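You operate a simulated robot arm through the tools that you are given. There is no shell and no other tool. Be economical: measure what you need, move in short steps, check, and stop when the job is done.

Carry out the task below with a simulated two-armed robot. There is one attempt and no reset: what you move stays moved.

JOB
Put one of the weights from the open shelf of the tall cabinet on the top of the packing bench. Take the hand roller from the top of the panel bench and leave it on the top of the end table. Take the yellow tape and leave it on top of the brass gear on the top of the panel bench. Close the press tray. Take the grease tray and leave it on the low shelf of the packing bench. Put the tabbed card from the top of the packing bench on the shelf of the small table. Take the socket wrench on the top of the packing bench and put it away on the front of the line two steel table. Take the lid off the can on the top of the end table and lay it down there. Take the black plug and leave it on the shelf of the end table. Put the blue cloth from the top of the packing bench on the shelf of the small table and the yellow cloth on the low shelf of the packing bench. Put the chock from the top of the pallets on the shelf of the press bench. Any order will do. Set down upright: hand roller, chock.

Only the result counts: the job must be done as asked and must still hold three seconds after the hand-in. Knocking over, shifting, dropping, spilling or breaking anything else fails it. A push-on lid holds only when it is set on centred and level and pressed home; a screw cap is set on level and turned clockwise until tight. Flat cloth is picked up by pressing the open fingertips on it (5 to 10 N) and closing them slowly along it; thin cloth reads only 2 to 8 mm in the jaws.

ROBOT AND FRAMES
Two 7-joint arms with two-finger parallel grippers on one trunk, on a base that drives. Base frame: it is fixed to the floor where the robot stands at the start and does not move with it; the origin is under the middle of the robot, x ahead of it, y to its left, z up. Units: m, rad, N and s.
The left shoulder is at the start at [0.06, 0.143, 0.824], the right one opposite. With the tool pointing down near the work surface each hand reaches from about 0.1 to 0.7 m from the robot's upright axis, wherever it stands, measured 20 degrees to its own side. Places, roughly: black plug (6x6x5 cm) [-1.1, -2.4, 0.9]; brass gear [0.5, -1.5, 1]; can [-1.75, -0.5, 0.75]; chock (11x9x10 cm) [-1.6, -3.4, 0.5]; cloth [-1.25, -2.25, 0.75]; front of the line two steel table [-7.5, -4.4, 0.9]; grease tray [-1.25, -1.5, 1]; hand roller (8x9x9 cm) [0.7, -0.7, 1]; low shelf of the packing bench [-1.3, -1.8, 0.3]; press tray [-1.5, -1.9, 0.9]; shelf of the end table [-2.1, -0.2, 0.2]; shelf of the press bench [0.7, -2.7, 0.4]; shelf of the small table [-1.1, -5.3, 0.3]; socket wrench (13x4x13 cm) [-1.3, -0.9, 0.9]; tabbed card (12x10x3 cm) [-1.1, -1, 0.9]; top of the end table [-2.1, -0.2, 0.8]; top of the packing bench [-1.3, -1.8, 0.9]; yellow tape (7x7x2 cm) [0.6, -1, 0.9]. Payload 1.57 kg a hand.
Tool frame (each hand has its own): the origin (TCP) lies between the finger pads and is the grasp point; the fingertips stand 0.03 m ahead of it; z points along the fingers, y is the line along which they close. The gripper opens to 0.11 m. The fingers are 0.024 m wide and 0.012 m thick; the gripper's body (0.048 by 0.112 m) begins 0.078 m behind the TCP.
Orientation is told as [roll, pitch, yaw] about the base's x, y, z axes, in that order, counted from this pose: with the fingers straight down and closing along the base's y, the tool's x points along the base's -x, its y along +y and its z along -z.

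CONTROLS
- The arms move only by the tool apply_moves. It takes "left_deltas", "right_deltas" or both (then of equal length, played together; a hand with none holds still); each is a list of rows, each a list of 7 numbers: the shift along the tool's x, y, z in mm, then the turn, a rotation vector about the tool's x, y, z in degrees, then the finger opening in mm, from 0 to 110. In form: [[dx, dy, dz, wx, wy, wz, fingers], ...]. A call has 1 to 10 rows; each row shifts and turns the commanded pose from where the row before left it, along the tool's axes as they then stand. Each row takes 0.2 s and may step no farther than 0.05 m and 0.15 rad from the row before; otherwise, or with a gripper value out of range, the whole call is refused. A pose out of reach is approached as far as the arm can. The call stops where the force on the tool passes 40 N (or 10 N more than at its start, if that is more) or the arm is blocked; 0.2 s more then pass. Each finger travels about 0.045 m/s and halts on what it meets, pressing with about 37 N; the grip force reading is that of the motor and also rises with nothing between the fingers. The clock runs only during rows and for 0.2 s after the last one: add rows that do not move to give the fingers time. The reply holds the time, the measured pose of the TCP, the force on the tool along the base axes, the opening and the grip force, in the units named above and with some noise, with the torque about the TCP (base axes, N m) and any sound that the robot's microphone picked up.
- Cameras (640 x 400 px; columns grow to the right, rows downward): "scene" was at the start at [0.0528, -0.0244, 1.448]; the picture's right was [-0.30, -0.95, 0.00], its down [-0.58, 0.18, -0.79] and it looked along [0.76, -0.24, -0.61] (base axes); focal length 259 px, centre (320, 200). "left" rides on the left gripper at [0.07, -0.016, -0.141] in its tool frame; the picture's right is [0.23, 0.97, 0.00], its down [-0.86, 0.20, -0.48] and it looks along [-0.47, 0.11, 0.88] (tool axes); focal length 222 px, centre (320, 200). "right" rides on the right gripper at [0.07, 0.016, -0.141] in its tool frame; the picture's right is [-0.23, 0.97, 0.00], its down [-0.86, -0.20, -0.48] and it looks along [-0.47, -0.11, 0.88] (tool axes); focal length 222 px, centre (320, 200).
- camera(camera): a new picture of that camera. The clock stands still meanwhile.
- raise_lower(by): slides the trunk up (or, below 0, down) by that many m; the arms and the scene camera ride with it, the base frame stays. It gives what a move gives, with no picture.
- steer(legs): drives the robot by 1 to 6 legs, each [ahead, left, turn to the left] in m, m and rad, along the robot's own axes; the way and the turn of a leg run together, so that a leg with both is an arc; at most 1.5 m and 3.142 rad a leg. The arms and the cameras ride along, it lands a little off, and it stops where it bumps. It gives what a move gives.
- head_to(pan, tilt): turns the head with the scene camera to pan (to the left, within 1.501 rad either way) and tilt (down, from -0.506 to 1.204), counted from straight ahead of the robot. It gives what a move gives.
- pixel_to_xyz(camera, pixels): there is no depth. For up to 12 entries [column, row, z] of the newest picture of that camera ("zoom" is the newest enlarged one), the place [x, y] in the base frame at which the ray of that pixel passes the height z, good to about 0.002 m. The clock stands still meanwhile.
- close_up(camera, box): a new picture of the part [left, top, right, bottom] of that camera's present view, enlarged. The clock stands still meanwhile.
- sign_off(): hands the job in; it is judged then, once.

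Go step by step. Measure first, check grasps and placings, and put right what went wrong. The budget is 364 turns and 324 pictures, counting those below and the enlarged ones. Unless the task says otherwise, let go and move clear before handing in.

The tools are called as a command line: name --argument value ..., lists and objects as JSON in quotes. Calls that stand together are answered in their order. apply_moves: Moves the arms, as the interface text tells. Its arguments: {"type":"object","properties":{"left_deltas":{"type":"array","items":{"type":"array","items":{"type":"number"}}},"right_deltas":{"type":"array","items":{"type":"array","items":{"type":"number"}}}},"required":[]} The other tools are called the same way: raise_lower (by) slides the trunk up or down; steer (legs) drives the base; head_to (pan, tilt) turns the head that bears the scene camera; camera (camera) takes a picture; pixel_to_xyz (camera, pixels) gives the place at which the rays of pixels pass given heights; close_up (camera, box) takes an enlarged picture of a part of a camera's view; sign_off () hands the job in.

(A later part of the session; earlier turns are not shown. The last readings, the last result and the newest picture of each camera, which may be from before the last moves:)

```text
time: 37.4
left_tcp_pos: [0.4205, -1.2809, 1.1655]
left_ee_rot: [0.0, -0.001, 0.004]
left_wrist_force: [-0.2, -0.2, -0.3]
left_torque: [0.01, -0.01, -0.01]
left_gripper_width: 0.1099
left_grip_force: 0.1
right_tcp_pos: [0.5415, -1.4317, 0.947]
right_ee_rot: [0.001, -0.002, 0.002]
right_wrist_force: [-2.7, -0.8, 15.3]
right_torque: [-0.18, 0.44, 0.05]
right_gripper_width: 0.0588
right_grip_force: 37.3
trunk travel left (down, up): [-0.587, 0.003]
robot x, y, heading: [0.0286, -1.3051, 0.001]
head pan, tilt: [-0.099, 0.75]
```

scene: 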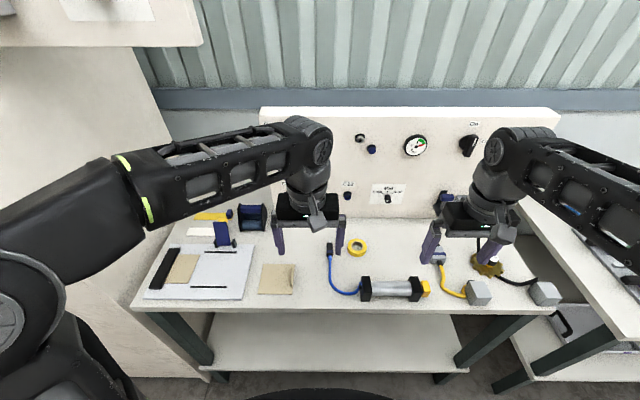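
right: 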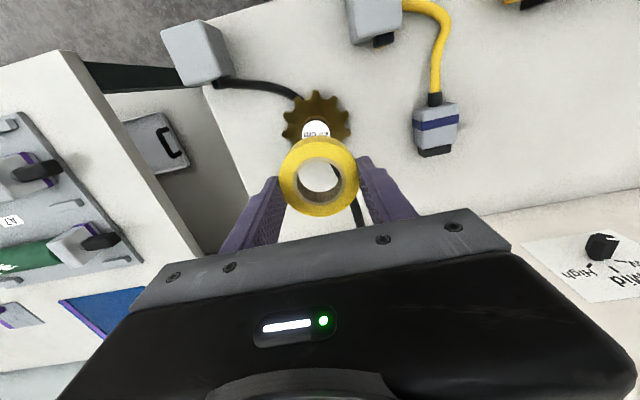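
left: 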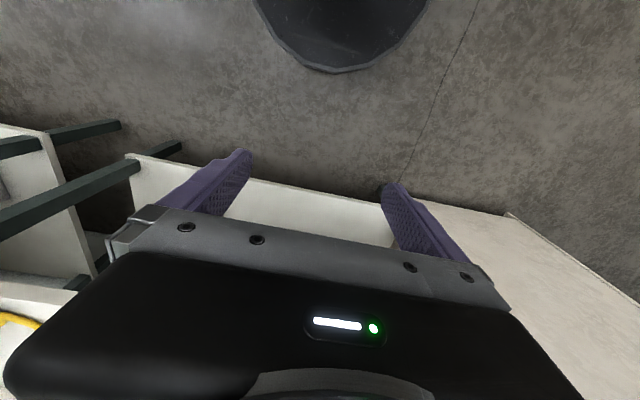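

apply_moves --right_deltas '[[0, 0, -2, 0, 0, 0, 58], [0, 0, 0, 0, 0, 0, 80], [0, 0, 0, 0, 0, 0, 85], [0, 0, -5, 0, 0, 0, 85], [0, 0, -40, 0, 0, 0, 85], [0, 0, -50, 0, 0, 0, 85], [0, 0, -50, 0, 0, 0, 85], [30, 0, -40, 0, 0, 0, 85]]'

close_up --camera "scene" --box '[315, 230, 395, 280]'

```text
time: 39.2
left_tcp_pos: [0.4196, -1.2809, 1.1656]
left_ee_rot: [0.0, 0.0, 0.002]
left_wrist_force: [-0.5, -0.3, 0.0]
left_torque: [0.02, -0.05, 0.02]
left_gripper_width: 0.1101
left_grip_force: 0.0
right_tcp_pos: [0.5086, -1.4286, 1.1314]
right_ee_rot: [0.001, -0.002, 0.005]
right_wrist_force: [-0.1, 0.7, -0.4]
right_torque: [-0.01, -0.02, 0.0]
right_gripper_width: 0.0853
right_grip_force: 0.2
trunk travel left (down, up): [-0.587, 0.003]
robot x, y, heading: [0.0309, -1.3036, 0.007]
head pan, tilt: [-0.099, 0.75]
```

```text
8.00 times, centred on (355, 255) of scene
```

zoom: 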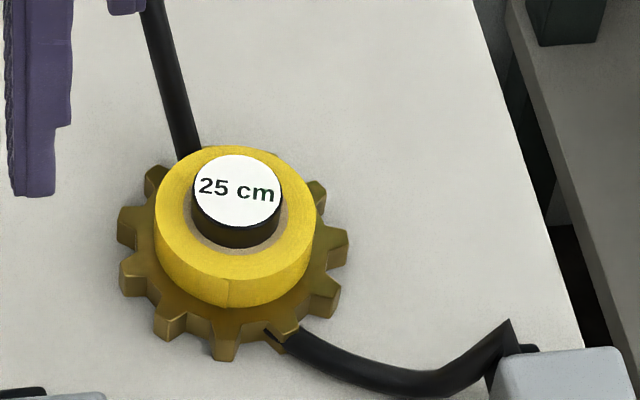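

The tape sits on the gear. Now move back left toward the roller, checking clearance to the partition.

steer --legs '[[-0.1, 0, 0], [0, 0.48, 0]]'

head_to --pan 0.25 --tilt 0.85

camera --camera "scene"

camera --camera "left"

```text
time: 42.8
left_tcp_pos: [0.3184, -0.7969, 1.1642]
left_ee_rot: [0.001, -0.002, 0.013]
left_wrist_force: [-0.5, 0.8, 0.7]
left_torque: [0.0, -0.01, -0.02]
left_gripper_width: 0.1101
left_grip_force: 0.0
right_tcp_pos: [0.4078, -0.9436, 1.1307]
right_ee_rot: [0.0, -0.001, 0.014]
right_wrist_force: [-0.6, 0.8, 0.1]
right_torque: [0.01, 0.01, -0.01]
right_gripper_width: 0.0851
right_grip_force: 0.0
trunk travel left (down, up): [-0.587, 0.003]
robot x, y, heading: [-0.0733, -0.8237, 0.018]
head pan, tilt: [-0.099, 0.75]
```

```text
time: 43.7
left_tcp_pos: [0.3172, -0.7971, 1.1646]
left_ee_rot: [0.0, 0.002, 0.014]
left_wrist_force: [-0.4, -0.3, 0.2]
left_torque: [0.01, 0.01, -0.01]
left_gripper_width: 0.1101
left_grip_force: 0.0
right_tcp_pos: [0.4093, -0.9443, 1.131]
right_ee_rot: [0.0, 0.0, 0.013]
right_wrist_force: [0.5, 0.2, 0.8]
right_torque: [-0.01, -0.02, -0.01]
right_gripper_width: 0.085
right_grip_force: 0.1
trunk travel left (down, up): [-0.587, 0.003]
robot x, y, heading: [-0.0699, -0.8225, 0.015]
head pan, tilt: [0.25, 0.85]
```

```text
287 pictures are left
```

scene: 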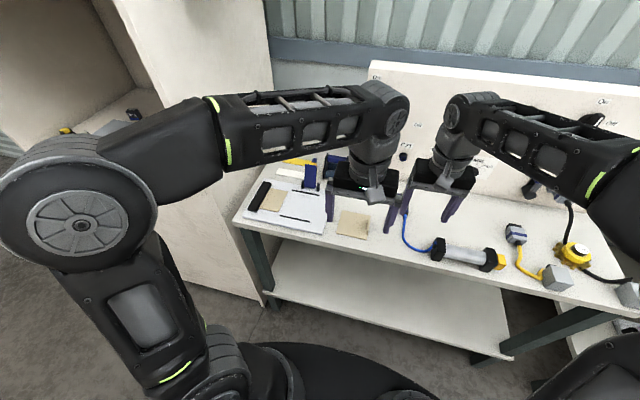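

```text
286 pictures are left
```

left: 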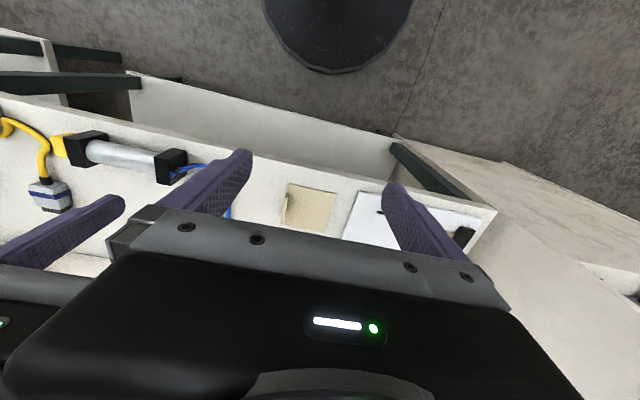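

pixel_to_xyz --camera "scene" --pixels '[[268, 305, 0], [235, 222, 0.9], [272, 95, 0.9], [80, 225, 1.0], [80, 225, 1.1], [332, 162, 0.94], [334, 160, 0.98], [270, 343, 0.2]]'

close_up --camera "scene" --box '[200, 130, 360, 230]'

```text
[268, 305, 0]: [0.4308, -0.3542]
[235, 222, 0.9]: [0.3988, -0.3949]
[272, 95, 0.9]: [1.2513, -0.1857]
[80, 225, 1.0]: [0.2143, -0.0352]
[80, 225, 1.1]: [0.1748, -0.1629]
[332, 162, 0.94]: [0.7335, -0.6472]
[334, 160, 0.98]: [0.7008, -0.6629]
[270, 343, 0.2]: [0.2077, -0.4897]
```

```text
4.00 times, centred on (280, 180) of scene
```

zoom: 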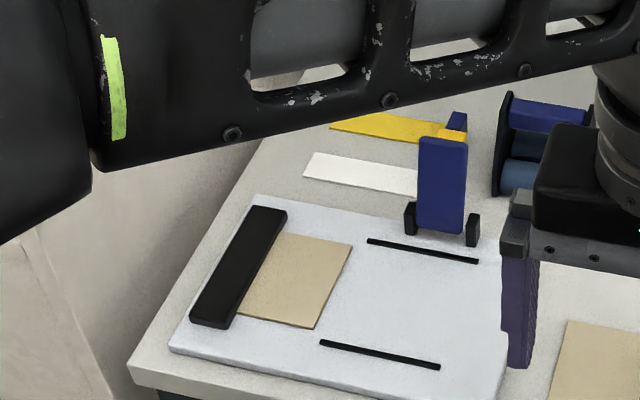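

apply_moves --left_deltas '[[-30, 30, 0, 0, 0, 0, 108], [-30, 30, 0, 0, 0, 0, 108], [-30, 30, 0, 0, 0, 0, 108], [-30, 30, 0, 0, 0, 0, 108]]'

steer --legs '[[0.11, 0, -0.015]]'

camera --camera "scene"

camera --camera "left"

```text
time: 44.7
left_tcp_pos: [0.4294, -0.6844, 1.1697]
left_ee_rot: [-0.002, -0.003, 0.008]
left_wrist_force: [-0.5, 0.0, -1.0]
left_torque: [0.0, 0.01, 0.01]
left_gripper_width: 0.1078
left_grip_force: 0.1
left hand out of reach, approached as far as the arm can: row 4
right_tcp_pos: [0.4091, -0.9445, 1.1308]
right_ee_rot: [0.0, 0.001, 0.01]
right_wrist_force: [-0.3, -0.2, 0.5]
right_torque: [0.01, -0.02, 0.03]
right_gripper_width: 0.0852
right_grip_force: 0.1
trunk travel left (down, up): [-0.587, 0.003]
robot x, y, heading: [-0.0747, -0.8274, 0.008]
head pan, tilt: [0.25, 0.85]
```

```text
time: 45.9
left_tcp_pos: [0.5447, -0.6887, 1.1686]
left_ee_rot: [0.0, -0.003, -0.002]
left_wrist_force: [0.3, 0.1, 0.4]
left_torque: [0.03, 0.04, 0.02]
left_gripper_width: 0.108
left_grip_force: 0.0
right_tcp_pos: [0.5201, -0.9501, 1.1299]
right_ee_rot: [0.001, 0.001, -0.001]
right_wrist_force: [0.4, 0.7, 0.1]
right_torque: [0.01, 0.05, -0.01]
right_gripper_width: 0.0849
right_grip_force: 0.0
trunk travel left (down, up): [-0.587, 0.003]
robot x, y, heading: [0.0403, -0.8208, -0.003]
head pan, tilt: [0.25, 0.85]
```

```text
284 pictures are left
```

scene: 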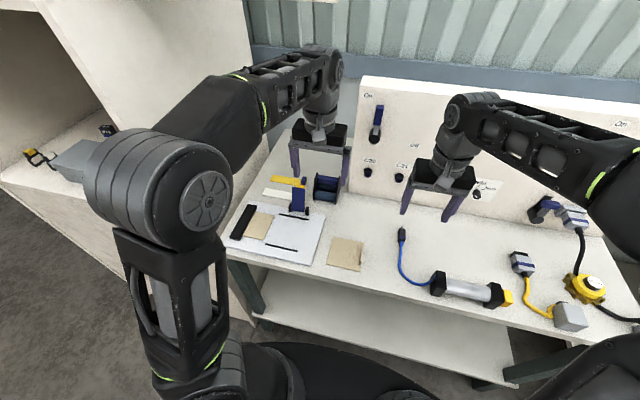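

```text
283 pictures are left
```

left: 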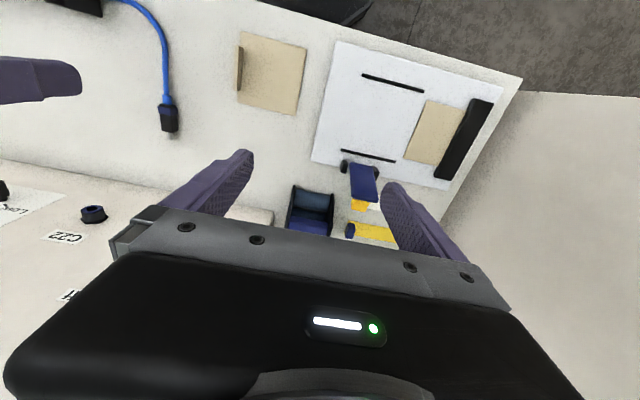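

close_up --camera "scene" --box '[260, 150, 380, 225]'

close_up --camera "left" --box '[240, 150, 400, 250]'

pixel_to_xyz --camera "zoom" --pixels '[[190, 230, 0.96], [370, 230, 0.96], [280, 145, 0.95], [280, 300, 0.98], [200, 140, 0.97], [370, 165, 0.97]]'

```text
5.33 times, centred on (320, 188) of scene
```

zoom: 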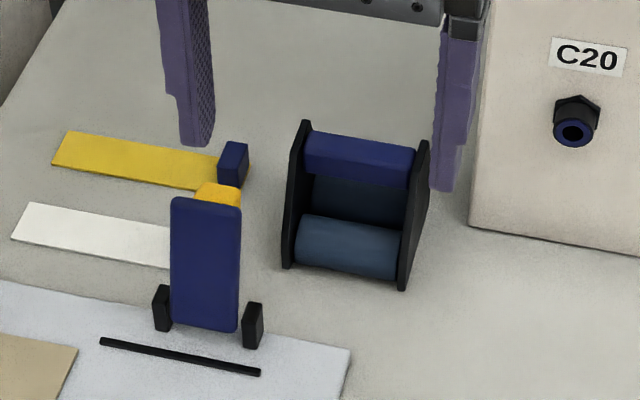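

```text
4.00 times, centred on (320, 200) of left
```

zoom: 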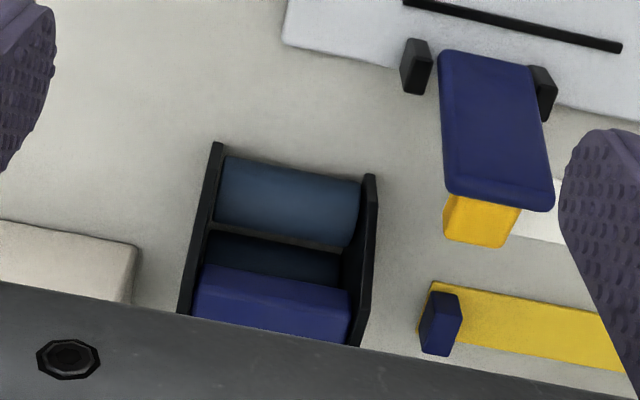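

```text
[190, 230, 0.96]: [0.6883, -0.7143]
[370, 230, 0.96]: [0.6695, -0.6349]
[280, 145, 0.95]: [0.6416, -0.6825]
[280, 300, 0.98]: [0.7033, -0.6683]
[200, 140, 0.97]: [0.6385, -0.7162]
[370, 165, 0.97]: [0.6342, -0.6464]
```

pixel_to_xyz --camera "scene" --pixels '[[313.8, 200.1, 0.903], [335.4, 204.0, 0.903], [317.2, 172.9, 0.99], [339.7, 176.6, 0.99], [330, 174.8, 0.985]]'

pixel_to_xyz --camera "zoom" --pixels '[[218, 145, 0.95], [372, 177, 0.95], [218, 145, 0.93], [372, 177, 0.93], [190, 230, 0.99], [370, 250, 0.99]]'

```text
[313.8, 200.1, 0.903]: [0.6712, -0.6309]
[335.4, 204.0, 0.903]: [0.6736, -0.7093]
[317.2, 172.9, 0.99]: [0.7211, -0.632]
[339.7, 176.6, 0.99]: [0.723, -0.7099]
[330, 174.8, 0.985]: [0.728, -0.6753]
```

```text
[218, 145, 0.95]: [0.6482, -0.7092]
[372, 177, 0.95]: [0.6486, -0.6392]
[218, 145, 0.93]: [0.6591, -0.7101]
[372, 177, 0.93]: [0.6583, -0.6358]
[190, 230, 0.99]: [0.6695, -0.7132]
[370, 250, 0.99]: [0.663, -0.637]
```

Roller is axis-along-y, width 78 mm, centre about y -0.670, x 0.71. Drive in slightly, then move the left hand over it.

steer --legs '[[0.045, 0, 0]]'

apply_moves --left_deltas '[[0, 10, 45, 0, 0, 0, 108], [0, 9, 45, 0, 0, 0, 108], [-40, 0, 0, 0, 0, 0, 108], [-40, 0, 0, 0, 0, 0, 108], [-36, 0, 0, 0, 0, 0, 108]]'

camera --camera "left"

close_up --camera "scene" --box '[240, 110, 400, 210]'

```text
time: 46.8
left_tcp_pos: [0.5905, -0.6874, 1.1676]
left_ee_rot: [0.001, 0.001, -0.002]
left_wrist_force: [0.7, 0.3, -0.2]
left_torque: [-0.04, 0.07, -0.02]
left_gripper_width: 0.1081
left_grip_force: 0.1
right_tcp_pos: [0.566, -0.9498, 1.1298]
right_ee_rot: [0.0, 0.003, 0.001]
right_wrist_force: [1.1, 0.0, -0.4]
right_torque: [-0.04, 0.07, -0.01]
right_gripper_width: 0.0851
right_grip_force: 0.1
trunk travel left (down, up): [-0.587, 0.003]
robot x, y, heading: [0.0852, -0.826, -0.009]
head pan, tilt: [0.25, 0.85]
```

```text
time: 48.0
left_tcp_pos: [0.7057, -0.6722, 1.0785]
left_ee_rot: [0.001, -0.001, -0.002]
left_wrist_force: [1.1, 0.1, 0.0]
left_torque: [0.04, 0.02, -0.04]
left_gripper_width: 0.1078
left_grip_force: 0.0
right_tcp_pos: [0.565, -0.9504, 1.1298]
right_ee_rot: [-0.001, 0.001, 0.0]
right_wrist_force: [0.2, 0.1, -0.5]
right_torque: [0.0, 0.0, -0.01]
right_gripper_width: 0.0849
right_grip_force: 0.0
trunk travel left (down, up): [-0.587, 0.003]
robot x, y, heading: [0.0831, -0.8192, -0.004]
head pan, tilt: [0.25, 0.85]
```

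```text
280 pictures are left
```

left: 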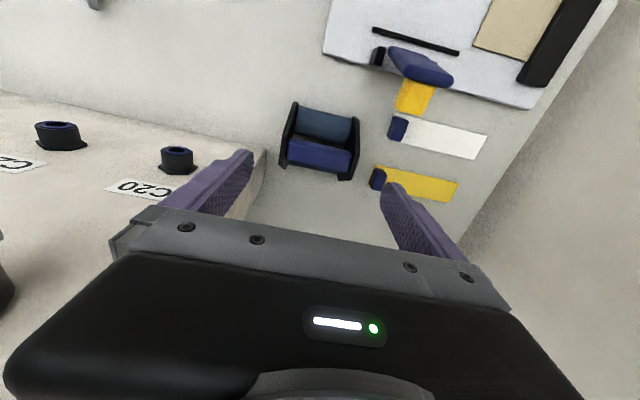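

```text
4.00 times, centred on (320, 160) of scene
```

zoom: 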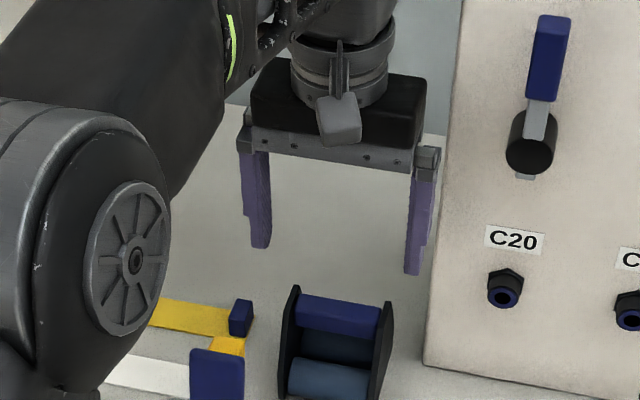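

pixel_to_xyz --camera "left" --pixels '[[320, 155, 0.98], [283, 165, 0.95], [352, 178, 0.95], [297, 102, 0.94], [357, 118, 0.94], [250, 150, 1.05], [385, 185, 1.05]]'

close_up --camera "left" --box '[260, 90, 388, 190]'

```text
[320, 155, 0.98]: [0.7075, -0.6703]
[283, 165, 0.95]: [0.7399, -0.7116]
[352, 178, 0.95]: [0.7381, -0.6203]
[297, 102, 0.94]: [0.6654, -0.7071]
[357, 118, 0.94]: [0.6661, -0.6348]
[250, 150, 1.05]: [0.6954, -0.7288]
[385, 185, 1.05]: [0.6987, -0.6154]
```

```text
4.00 times, centred on (324, 140) of left
```

zoom: 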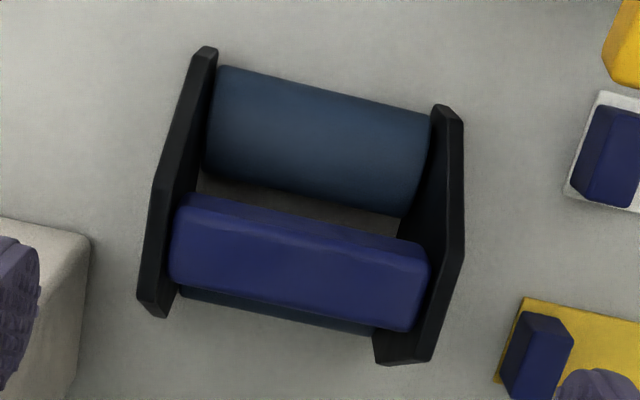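

pixel_to_xyz --camera "left" --pixels '[[266.5, 150, 0.9], [266.5, 150, 1.2]]'

pixel_to_xyz --camera "scene" --pixels '[[346, 201, 0.9], [370, 206, 0.9], [354, 111, 1.2]]'

```text
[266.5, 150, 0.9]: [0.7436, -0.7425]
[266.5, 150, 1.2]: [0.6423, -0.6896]
```

```text
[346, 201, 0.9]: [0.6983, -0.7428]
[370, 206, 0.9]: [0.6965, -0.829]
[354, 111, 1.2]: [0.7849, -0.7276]
```

apply_moves --left_deltas '[[0, 2, 40, 0, 0, 0, 104], [0, 0, 40, 0, 0, 0, 104], [0, 0, 30, 0, 0, 0, 104], [0, 0, 10, 0, 0, 0, 104]]'

camera --camera "left"

close_up --camera "scene" --box '[240, 110, 400, 210]'

```text
time: 49.0
left_tcp_pos: [0.7064, -0.6688, 0.9582]
left_ee_rot: [-0.001, -0.003, -0.001]
left_wrist_force: [0.4, 0.7, 0.2]
left_torque: [0.02, -0.01, -0.04]
left_gripper_width: 0.1038
left_grip_force: 0.1
right_tcp_pos: [0.5629, -0.9507, 1.1295]
right_ee_rot: [0.001, 0.0, 0.001]
right_wrist_force: [0.4, -0.8, -0.3]
right_torque: [0.0, -0.02, -0.03]
right_gripper_width: 0.085
right_grip_force: 0.1
trunk travel left (down, up): [-0.587, 0.003]
robot x, y, heading: [0.0808, -0.8247, -0.0]
head pan, tilt: [0.25, 0.85]
```

```text
277 pictures are left
```

left: 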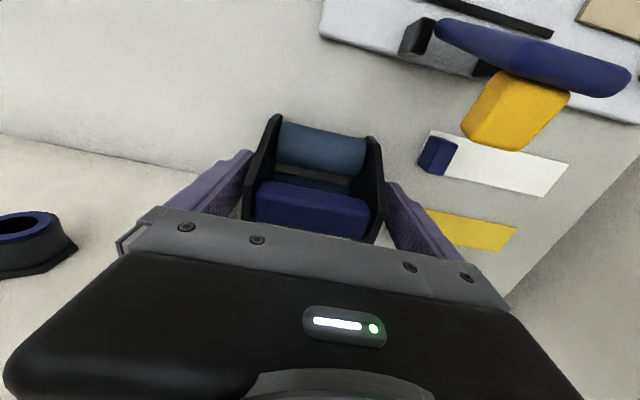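

```text
4.00 times, centred on (320, 160) of scene
```

zoom: 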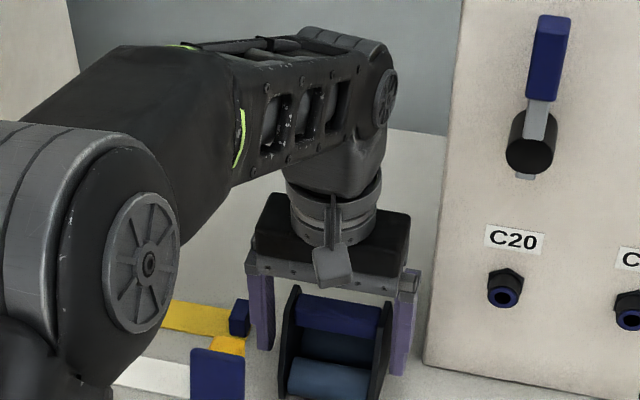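

apply_moves --left_deltas '[[0, 0, 0, 0, 0, 0, 80], [0, 0, 0, 0, 0, 0, 65], [0, 0, 0, 0, 0, 0, 65], [0, 0, 0, 0, 0, 0, 65]]'

apply_moves --left_deltas '[[0, 0, -20, 0, 0, 0, 65], [0, 0, -40, 0, 0, 0, 65], [0, 0, -40, 0, 0, 0, 65], [25, 0, -25, 0, 0, 0, 65], [40, 0, 0, 0, 0, 0, 65]]'

camera --camera "left"

camera --camera "scene"

```text
time: 50.0
left_tcp_pos: [0.706, -0.6688, 0.9592]
left_ee_rot: [0.001, -0.001, -0.004]
left_wrist_force: [-0.8, -3.3, 0.4]
left_torque: [-0.18, 0.0, -0.04]
left_gripper_width: 0.0838
left_grip_force: 37.5
right_tcp_pos: [0.5636, -0.9506, 1.1302]
right_ee_rot: [-0.001, 0.0, 0.001]
right_wrist_force: [-0.9, -0.2, -0.2]
right_torque: [-0.01, 0.0, -0.01]
right_gripper_width: 0.085
right_grip_force: 0.0
trunk travel left (down, up): [-0.587, 0.003]
robot x, y, heading: [0.0871, -0.8256, 0.002]
head pan, tilt: [0.25, 0.85]
```

```text
time: 51.2
left_tcp_pos: [0.6398, -0.6642, 1.0825]
left_ee_rot: [-0.001, -0.003, -0.003]
left_wrist_force: [-0.5, 0.2, -4.6]
left_torque: [-0.03, 0.02, 0.01]
left_gripper_width: 0.0839
left_grip_force: 37.1
right_tcp_pos: [0.5635, -0.9504, 1.1314]
right_ee_rot: [0.001, 0.001, -0.001]
right_wrist_force: [-0.1, 1.1, 0.7]
right_torque: [-0.02, 0.02, 0.01]
right_gripper_width: 0.085
right_grip_force: 0.1
trunk travel left (down, up): [-0.587, 0.003]
robot x, y, heading: [0.0846, -0.8242, -0.0]
head pan, tilt: [0.25, 0.85]
```

```text
275 pictures are left
```

left: 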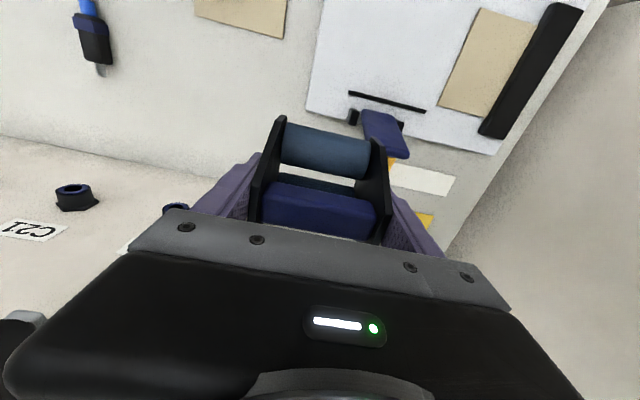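

```text
274 pictures are left
```

scene: 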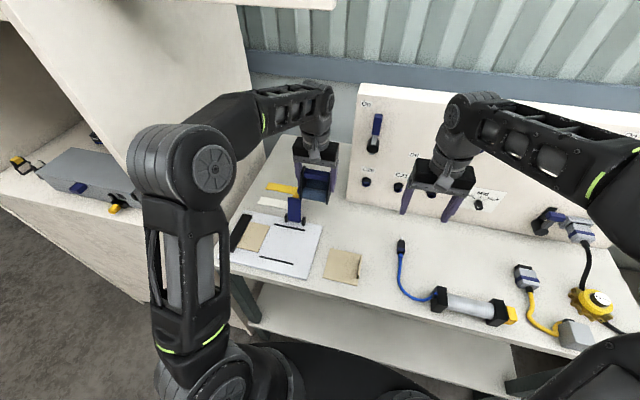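

Roller is held. Raise and retract, drive back into the aisle, and turn around to see the packing bench.

apply_moves --left_deltas '[[20, -5, -40, 0, 0, 0, 65], [40, -15, 0, 0, 0, 0, 65], [40, -15, 0, 0, 0, 0, 65]]' --right_deltas '[[20, 0, -20, 0, 0, 0, 110], [40, 0, 0, 0, 0, 0, 110], [40, 0, 0, 0, 0, 0, 110]]'

steer --legs '[[-0.45, 0, 0], [0, -0.2, 0]]'

steer --legs '[[0, 0, -2.2]]'

head_to --pan 0 --tilt 0.45

camera --camera "scene"

head_to --pan -1.2 --tilt 0.45

camera --camera "scene"

```text
time: 52.0
left_tcp_pos: [0.5353, -0.7013, 1.1244]
left_ee_rot: [0.001, -0.006, 0.0]
left_wrist_force: [-0.6, 0.6, -4.1]
left_torque: [0.02, 0.02, -0.03]
left_gripper_width: 0.0835
left_grip_force: 37.0
right_tcp_pos: [0.4566, -0.9487, 1.1483]
right_ee_rot: [0.0, -0.002, 0.001]
right_wrist_force: [0.4, 0.2, 0.2]
right_torque: [0.01, -0.05, 0.0]
right_gripper_width: 0.11
right_grip_force: 0.1
trunk travel left (down, up): [-0.587, 0.003]
robot x, y, heading: [0.0845, -0.8263, -0.0]
head pan, tilt: [0.25, 0.85]
```

```text
time: 55.9
left_tcp_pos: [0.0762, -0.9016, 1.1225]
left_ee_rot: [-0.001, -0.001, -0.013]
left_wrist_force: [-0.4, 0.4, -3.8]
left_torque: [0.06, -0.01, -0.03]
left_gripper_width: 0.0838
left_grip_force: 36.9
right_tcp_pos: [-0.0067, -1.1472, 1.1475]
right_ee_rot: [0.0, 0.001, -0.012]
right_wrist_force: [-0.3, 0.0, 0.0]
right_torque: [0.05, -0.02, 0.0]
right_gripper_width: 0.11
right_grip_force: 0.0
trunk travel left (down, up): [-0.587, 0.003]
robot x, y, heading: [-0.3786, -1.0196, -0.018]
head pan, tilt: [0.25, 0.85]
```

```text
time: 61.5
left_tcp_pos: [-0.5531, -1.4528, 1.1241]
left_ee_rot: [-0.001, -0.002, -2.214]
left_wrist_force: [-0.4, -0.4, -3.8]
left_torque: [-0.01, 0.0, 0.02]
left_gripper_width: 0.0837
left_grip_force: 37.4
right_tcp_pos: [-0.7049, -1.2425, 1.1476]
right_ee_rot: [-0.001, 0.0, -2.213]
right_wrist_force: [-0.3, 0.8, 0.5]
right_torque: [0.0, 0.01, 0.0]
right_gripper_width: 0.1101
right_grip_force: 0.1
trunk travel left (down, up): [-0.587, 0.003]
robot x, y, heading: [-0.3805, -1.0126, -2.214]
head pan, tilt: [0.25, 0.85]
```

```text
time: 62.4
left_tcp_pos: [-0.5534, -1.4529, 1.1241]
left_ee_rot: [-0.001, -0.003, -2.213]
left_wrist_force: [-0.3, -0.7, -3.6]
left_torque: [0.05, -0.06, -0.06]
left_gripper_width: 0.0838
left_grip_force: 36.9
right_tcp_pos: [-0.7038, -1.2421, 1.1468]
right_ee_rot: [-0.001, -0.001, -2.214]
right_wrist_force: [0.0, -0.3, 0.2]
right_torque: [0.01, 0.01, -0.02]
right_gripper_width: 0.1101
right_grip_force: 0.0
trunk travel left (down, up): [-0.587, 0.003]
robot x, y, heading: [-0.3772, -1.0174, -2.216]
head pan, tilt: [0.0, 0.45]
```

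```text
273 pictures are left
```

scene: 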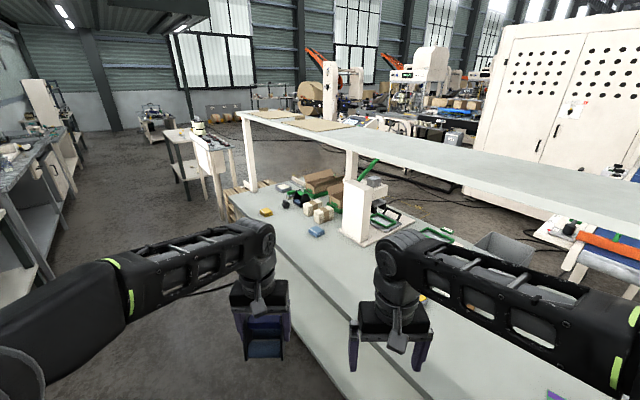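

```text
time: 63.8
left_tcp_pos: [-0.5524, -1.4536, 1.1235]
left_ee_rot: [-0.001, -0.001, -2.212]
left_wrist_force: [-0.3, -0.3, -3.9]
left_torque: [0.03, -0.04, -0.05]
left_gripper_width: 0.0838
left_grip_force: 37.0
right_tcp_pos: [-0.7041, -1.2423, 1.1478]
right_ee_rot: [-0.001, -0.001, -2.213]
right_wrist_force: [0.0, -0.4, -0.3]
right_torque: [-0.01, 0.03, 0.01]
right_gripper_width: 0.1103
right_grip_force: 0.1
trunk travel left (down, up): [-0.587, 0.003]
robot x, y, heading: [-0.3802, -1.0173, -2.216]
head pan, tilt: [-1.201, 0.45]
```

```text
272 pictures are left
```

scene: 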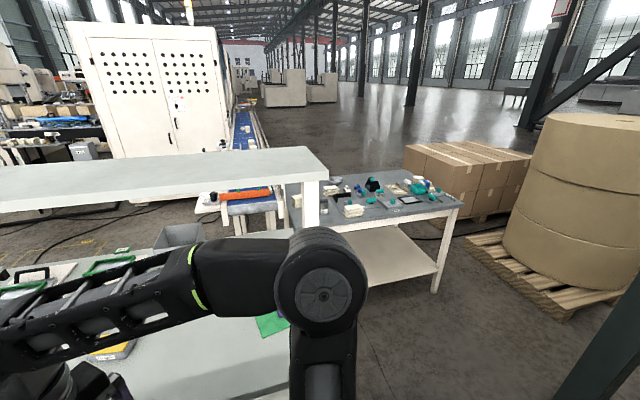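

steer --legs '[[0, 0, -0.925]]'

head_to --pan 0.0 --tilt 0.65

camera --camera "scene"

steer --legs '[[0, 0.65, 0]]'

camera --camera "scene"

steer --legs '[[0, 0.65, 0]]'

camera --camera "scene"

```text
time: 66.6
left_tcp_pos: [-0.8353, -1.1308, 1.1245]
left_ee_rot: [-0.001, -0.001, 3.125]
left_wrist_force: [0.3, -0.5, -2.7]
left_torque: [0.0, -0.01, -0.01]
left_gripper_width: 0.0841
left_grip_force: 37.0
right_tcp_pos: [-0.7515, -0.8864, 1.147]
right_ee_rot: [0.001, 0.0, 3.126]
right_wrist_force: [-0.3, -0.4, -0.2]
right_torque: [-0.01, 0.0, 0.01]
right_gripper_width: 0.11
right_grip_force: 0.0
trunk travel left (down, up): [-0.587, 0.003]
robot x, y, heading: [-0.3784, -1.0179, 3.127]
head pan, tilt: [-1.201, 0.45]
```

```text
time: 68.0
left_tcp_pos: [-0.8343, -1.1309, 1.1236]
left_ee_rot: [0.0, -0.002, 3.125]
left_wrist_force: [-0.2, -0.1, -4.5]
left_torque: [0.02, 0.01, 0.02]
left_gripper_width: 0.0838
left_grip_force: 37.0
right_tcp_pos: [-0.7525, -0.8878, 1.148]
right_ee_rot: [0.002, 0.001, 3.126]
right_wrist_force: [0.4, -0.6, -0.7]
right_torque: [-0.01, 0.02, -0.02]
right_gripper_width: 0.1101
right_grip_force: 0.2
trunk travel left (down, up): [-0.587, 0.003]
robot x, y, heading: [-0.379, -1.0166, 3.124]
head pan, tilt: [0.0, 0.649]
```

```text
271 pictures are left
```

scene: 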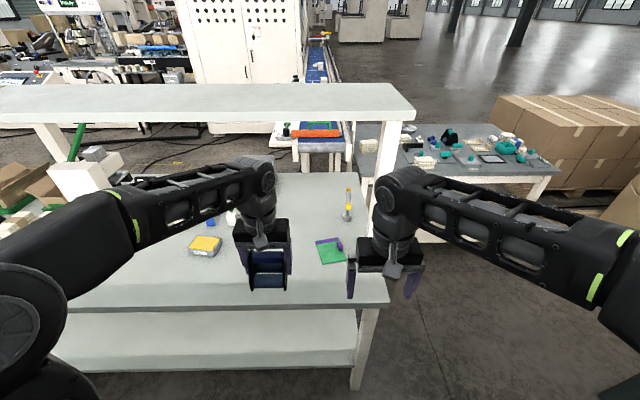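

```text
time: 71.6
left_tcp_pos: [-0.8427, -1.7646, 1.1231]
left_ee_rot: [-0.001, -0.002, 3.133]
left_wrist_force: [-0.6, -0.2, -3.9]
left_torque: [0.02, -0.04, -0.03]
left_gripper_width: 0.0836
left_grip_force: 36.9
right_tcp_pos: [-0.7616, -1.5211, 1.1477]
right_ee_rot: [0.0, -0.001, 3.132]
right_wrist_force: [-0.2, 0.1, 0.6]
right_torque: [0.02, -0.05, -0.01]
right_gripper_width: 0.1101
right_grip_force: 0.0
trunk travel left (down, up): [-0.587, 0.003]
robot x, y, heading: [-0.3866, -1.6443, 3.13]
head pan, tilt: [0.0, 0.649]
```

```text
270 pictures are left
```

scene: 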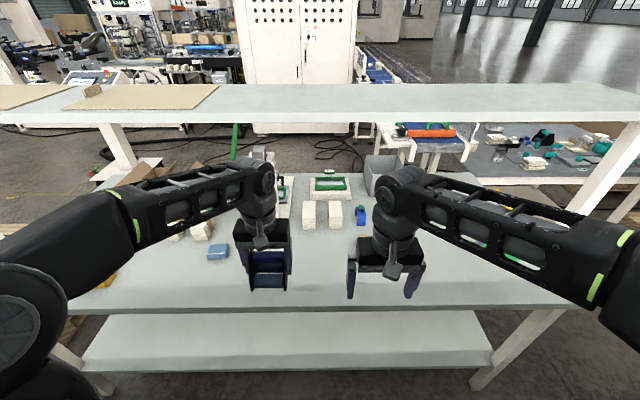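

```text
time: 75.2
left_tcp_pos: [-0.8505, -2.4096, 1.1242]
left_ee_rot: [0.002, -0.003, 3.13]
left_wrist_force: [-0.3, -0.9, -4.3]
left_torque: [0.0, -0.06, -0.01]
left_gripper_width: 0.0837
left_grip_force: 37.6
right_tcp_pos: [-0.7688, -2.1643, 1.1473]
right_ee_rot: [0.001, -0.001, 3.133]
right_wrist_force: [-1.2, 0.2, 0.3]
right_torque: [0.03, 0.01, 0.0]
right_gripper_width: 0.1099
right_grip_force: 0.1
trunk travel left (down, up): [-0.587, 0.003]
robot x, y, heading: [-0.3931, -2.2889, 3.131]
head pan, tilt: [0.0, 0.649]
```

```text
269 pictures are left
```

scene: 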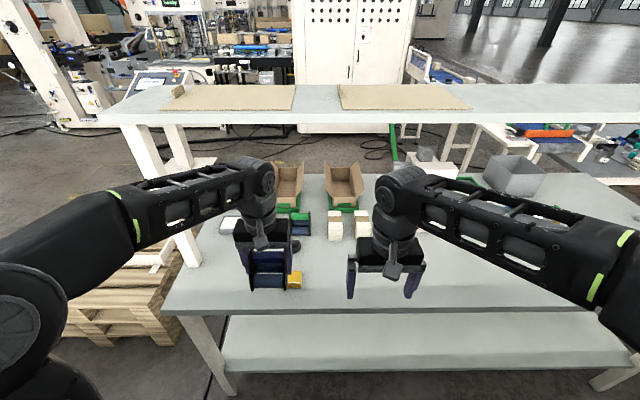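

close_up --camera "scene" --box '[200, 170, 420, 310]'

camera --camera "left"

camera --camera "right"

```text
2.86 times, centred on (310, 240) of scene
```

zoom: 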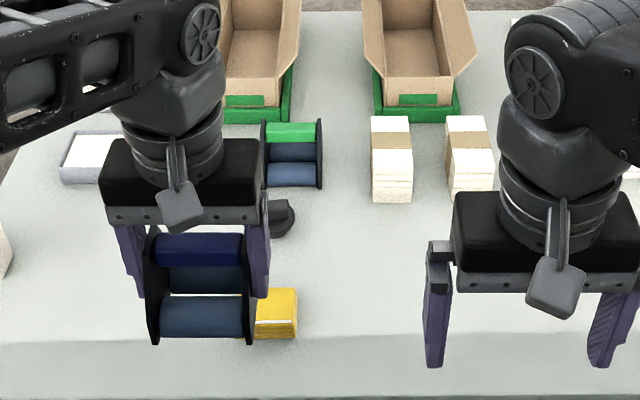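

```text
267 pictures are left
```

left: 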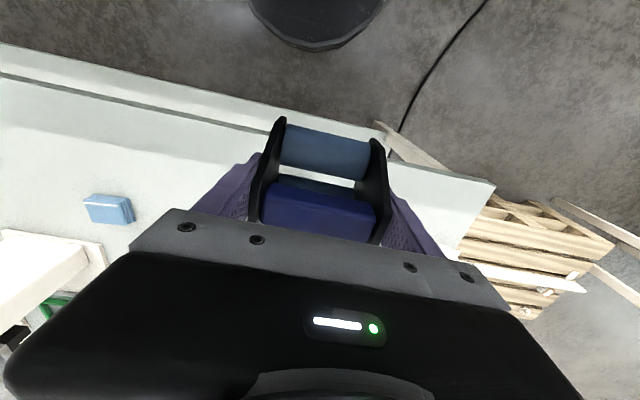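

```text
266 pictures are left
```

right: 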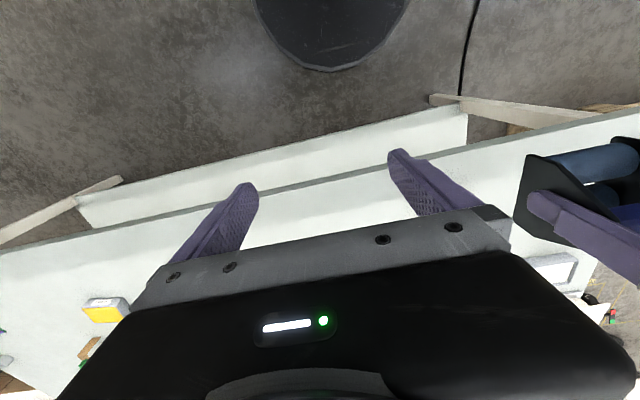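

steer --legs '[[0.05, 0.22, 0.01]]'

head_to --pan -0.2 --tilt 0.75

camera --camera "scene"

```text
time: 76.9
left_tcp_pos: [-0.9004, -2.6366, 1.1235]
left_ee_rot: [0.0, -0.003, 3.139]
left_wrist_force: [-0.1, -0.5, -4.1]
left_torque: [0.05, -0.04, 0.01]
left_gripper_width: 0.0838
left_grip_force: 36.6
right_tcp_pos: [-0.8213, -2.388, 1.1478]
right_ee_rot: [0.0, -0.002, 3.138]
right_wrist_force: [-1.0, 0.0, -0.2]
right_torque: [0.03, -0.02, 0.02]
right_gripper_width: 0.11
right_grip_force: 0.1
trunk travel left (down, up): [-0.587, 0.003]
robot x, y, heading: [-0.4456, -2.5124, 3.143]
head pan, tilt: [0.0, 0.649]
```

```text
time: 77.6
left_tcp_pos: [-0.9017, -2.634, 1.1229]
left_ee_rot: [0.0, -0.001, 3.14]
left_wrist_force: [0.7, -0.4, -3.8]
left_torque: [0.01, -0.05, 0.04]
left_gripper_width: 0.0837
left_grip_force: 36.7
right_tcp_pos: [-0.821, -2.3873, 1.1475]
right_ee_rot: [-0.001, -0.001, 3.139]
right_wrist_force: [-0.8, 0.1, -0.5]
right_torque: [0.02, -0.01, 0.03]
right_gripper_width: 0.11
right_grip_force: 0.1
trunk travel left (down, up): [-0.587, 0.003]
robot x, y, heading: [-0.4463, -2.5097, 3.139]
head pan, tilt: [-0.201, 0.75]
```

```text
265 pictures are left
```

scene: 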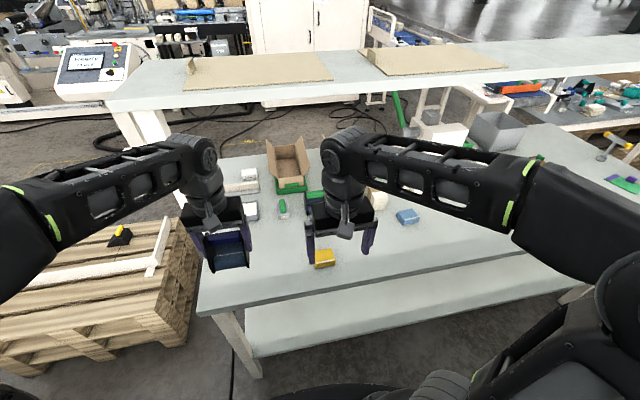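

close_up --camera "scene" --box '[210, 150, 450, 290]'

pixel_to_xyz --camera "scene" --pixels '[[283, 208, 0.92], [325, 258, 0.92], [408, 217, 0.92], [265, 305, 0.9], [200, 315, 0.9], [110, 105, 1.3], [110, 105, 1.25]]'

close_up --camera "right" --box '[0, 100, 640, 400]'

```text
2.67 times, centred on (330, 220) of scene
```

zoom: 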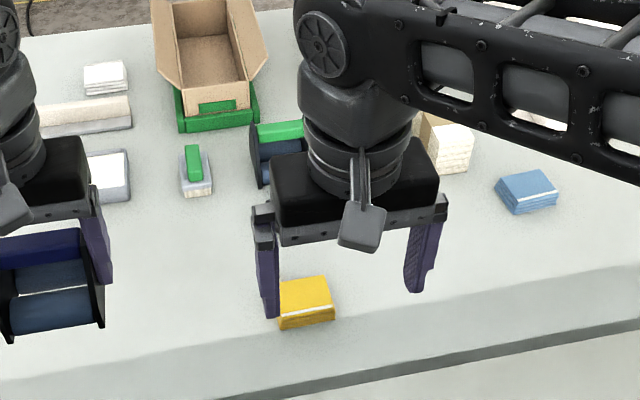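

```text
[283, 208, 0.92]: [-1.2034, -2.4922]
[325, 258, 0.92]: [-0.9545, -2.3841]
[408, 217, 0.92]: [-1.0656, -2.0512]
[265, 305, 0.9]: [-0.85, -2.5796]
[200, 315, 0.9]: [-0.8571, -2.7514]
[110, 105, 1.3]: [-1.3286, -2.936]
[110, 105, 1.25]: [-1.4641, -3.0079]
```

```text
1.00 times, centred on (320, 250) of right
```

zoom: 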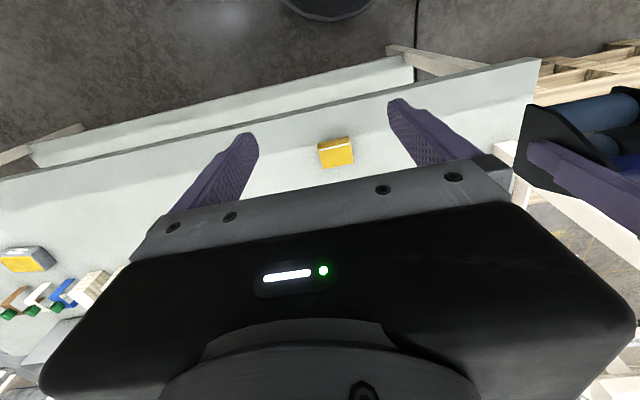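

apply_moves --right_deltas '[[30, -40, 0, 0, 0, 0, 110], [0, -50, 0, 0, 0, 0, 110], [0, -50, 0, 0, 0, 0, 110]]'

close_up --camera "scene" --box '[240, 160, 400, 260]'

pixel_to_xyz --camera "zoom" --pixels '[[320, 200, 0.92], [320, 300, 0.92], [480, 200, 0.92]]'

```text
time: 78.4
left_tcp_pos: [-0.9001, -2.6331, 1.1229]
left_ee_rot: [-0.001, -0.003, 3.139]
left_wrist_force: [0.9, 0.6, -3.8]
left_torque: [-0.02, -0.04, 0.02]
left_gripper_width: 0.0839
left_grip_force: 37.0
right_tcp_pos: [-0.7893, -2.2467, 1.1475]
right_ee_rot: [0.0, 0.0, 3.141]
right_wrist_force: [-0.1, 0.8, -0.9]
right_torque: [-0.02, -0.01, 0.0]
right_gripper_width: 0.1102
right_grip_force: 0.1
trunk travel left (down, up): [-0.587, 0.003]
robot x, y, heading: [-0.4467, -2.5132, 3.137]
head pan, tilt: [-0.201, 0.75]
```

```text
4.00 times, centred on (320, 210) of scene
```

zoom: 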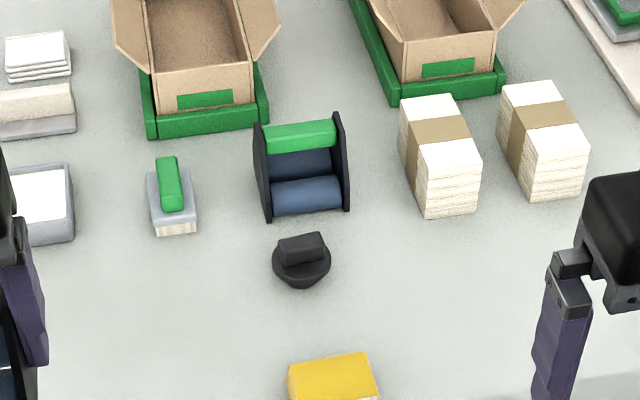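

```text
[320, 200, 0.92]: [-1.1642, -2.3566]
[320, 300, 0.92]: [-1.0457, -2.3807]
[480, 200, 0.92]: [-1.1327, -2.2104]
```

pixel_to_xyz --camera "zoom" --pixels '[[302, 268, 0.915], [272, 262, 0.915], [331, 262, 0.915], [302, 288, 0.905], [302, 246, 0.945], [278, 246, 0.945], [326, 240, 0.945]]'

pixel_to_xyz --camera "right" --pixels '[[336, 202, 0.92]]'

```text
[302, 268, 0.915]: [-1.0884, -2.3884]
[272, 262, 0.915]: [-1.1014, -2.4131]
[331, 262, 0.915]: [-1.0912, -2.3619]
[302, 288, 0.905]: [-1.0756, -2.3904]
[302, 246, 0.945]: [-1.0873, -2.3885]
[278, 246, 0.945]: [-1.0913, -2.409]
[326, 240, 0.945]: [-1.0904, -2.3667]
```

```text
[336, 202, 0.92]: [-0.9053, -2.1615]
```

pixel_to_xyz --camera "zoom" --pixels '[[269, 222, 0.903], [347, 210, 0.903], [265, 212, 0.93], [350, 195, 0.93]]'

steer --legs '[[0.06, 0, 0]]'

apply_moves --right_deltas '[[-20, 45, 15, 0, 0, 0, 90], [-20, 45, 15, 0, 0, 0, 90], [-20, 45, 15, 0, 0, 0, 90], [-45, 0, 15, 0, 0, 0, 90], [-45, 0, 15, 0, 0, 0, 90], [-45, 0, 15, 0, 0, 0, 90], [-35, 5, 15, 0, 0, 0, 90]]'

camera --camera "right"

close_up --camera "scene" --box '[240, 160, 400, 260]'

```text
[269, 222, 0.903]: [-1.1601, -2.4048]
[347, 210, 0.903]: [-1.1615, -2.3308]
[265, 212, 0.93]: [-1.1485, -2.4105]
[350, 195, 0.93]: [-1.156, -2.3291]
```

```text
time: 79.4
left_tcp_pos: [-0.9592, -2.6346, 1.1229]
left_ee_rot: [0.0, -0.001, 3.139]
left_wrist_force: [-0.5, -0.4, -4.5]
left_torque: [-0.02, -0.08, -0.01]
left_gripper_width: 0.0837
left_grip_force: 36.6
right_tcp_pos: [-0.85, -2.249, 1.1467]
right_ee_rot: [0.0, 0.002, 3.144]
right_wrist_force: [-0.6, 0.1, 0.2]
right_torque: [-0.02, -0.04, 0.0]
right_gripper_width: 0.11
right_grip_force: 0.0
trunk travel left (down, up): [-0.587, 0.003]
robot x, y, heading: [-0.5028, -2.5111, 3.143]
head pan, tilt: [-0.201, 0.75]
```

```text
refused: row 1 steps farther than a row can; nothing moved
```

```text
261 pictures are left
```

right: 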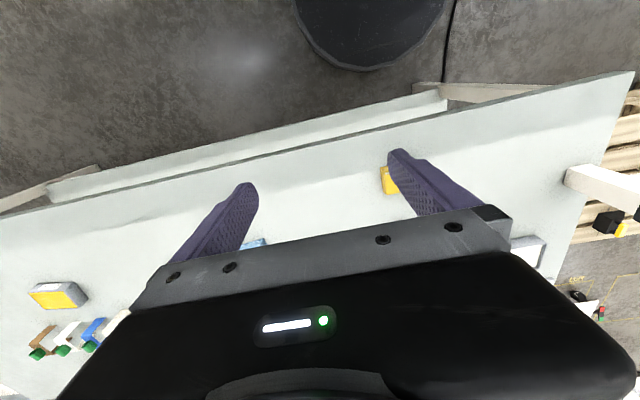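

```text
4.00 times, centred on (320, 210) of scene
```

zoom: 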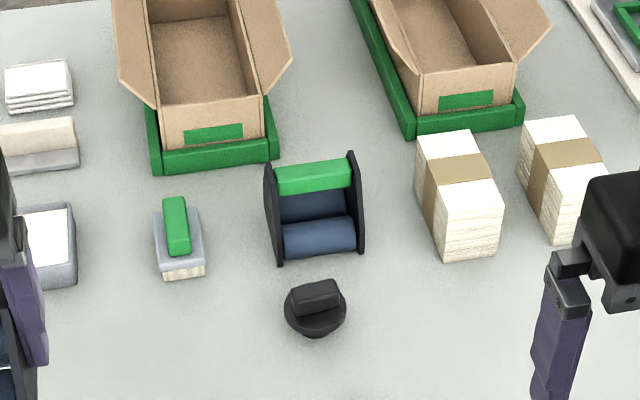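

apply_moves --right_deltas '[[-15, 40, 15, 0, 0, 0, 90], [-15, 40, 15, 0, 0, 0, 90], [-15, 40, 15, 0, 0, 0, 90], [-30, 20, 15, 0, 0, 0, 90], [-45, 0, 15, 0, 0, 0, 90], [-45, 0, 15, 0, 0, 0, 90], [-40, 0, 15, 0, 0, 0, 90], [-36, 0, 15, 0, 0, 0, 90]]'

camera --camera "right"

close_up --camera "scene" --box '[240, 160, 400, 260]'

```text
time: 81.2
left_tcp_pos: [-0.9589, -2.6341, 1.1226]
left_ee_rot: [0.0, 0.002, 3.14]
left_wrist_force: [-0.2, -0.4, -4.9]
left_torque: [-0.01, -0.02, -0.01]
left_gripper_width: 0.0839
left_grip_force: 37.0
right_tcp_pos: [-1.0904, -2.392, 1.0284]
right_ee_rot: [-0.002, 0.001, 3.142]
right_wrist_force: [0.3, 0.7, -0.5]
right_torque: [-0.02, 0.02, -0.03]
right_gripper_width: 0.09
right_grip_force: 0.1
trunk travel left (down, up): [-0.587, 0.003]
robot x, y, heading: [-0.502, -2.5124, 3.139]
head pan, tilt: [-0.201, 0.75]
```

```text
259 pictures are left
```

right: 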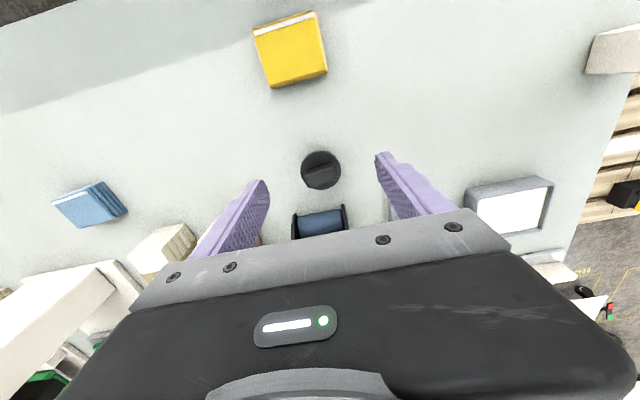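

```text
4.00 times, centred on (320, 210) of scene
```

zoom: 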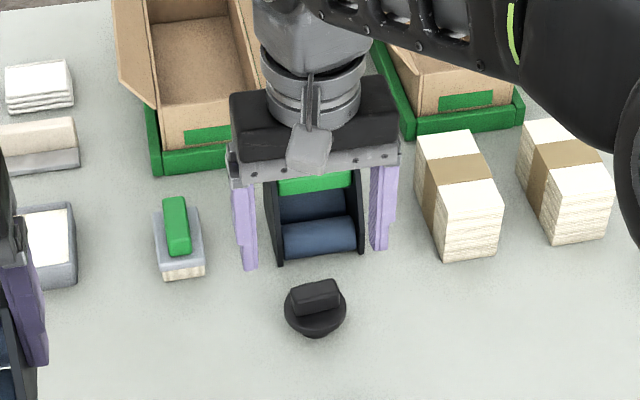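

pixel_to_xyz --camera "right" --pixels '[[320, 172, 0.92], [320, 172, 0.93], [301, 168, 0.925], [341, 172, 0.925]]'

close_up --camera "right" --box '[260, 130, 388, 210]'

```text
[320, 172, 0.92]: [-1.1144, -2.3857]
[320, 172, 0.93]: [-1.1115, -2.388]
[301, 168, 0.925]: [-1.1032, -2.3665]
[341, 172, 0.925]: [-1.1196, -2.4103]
```

```text
5.00 times, centred on (324, 170) of right
```

zoom: 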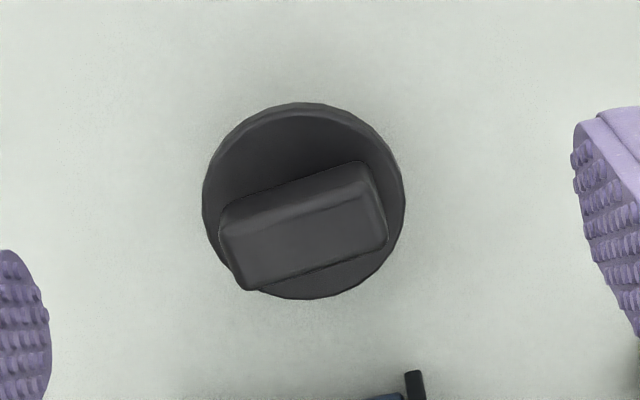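

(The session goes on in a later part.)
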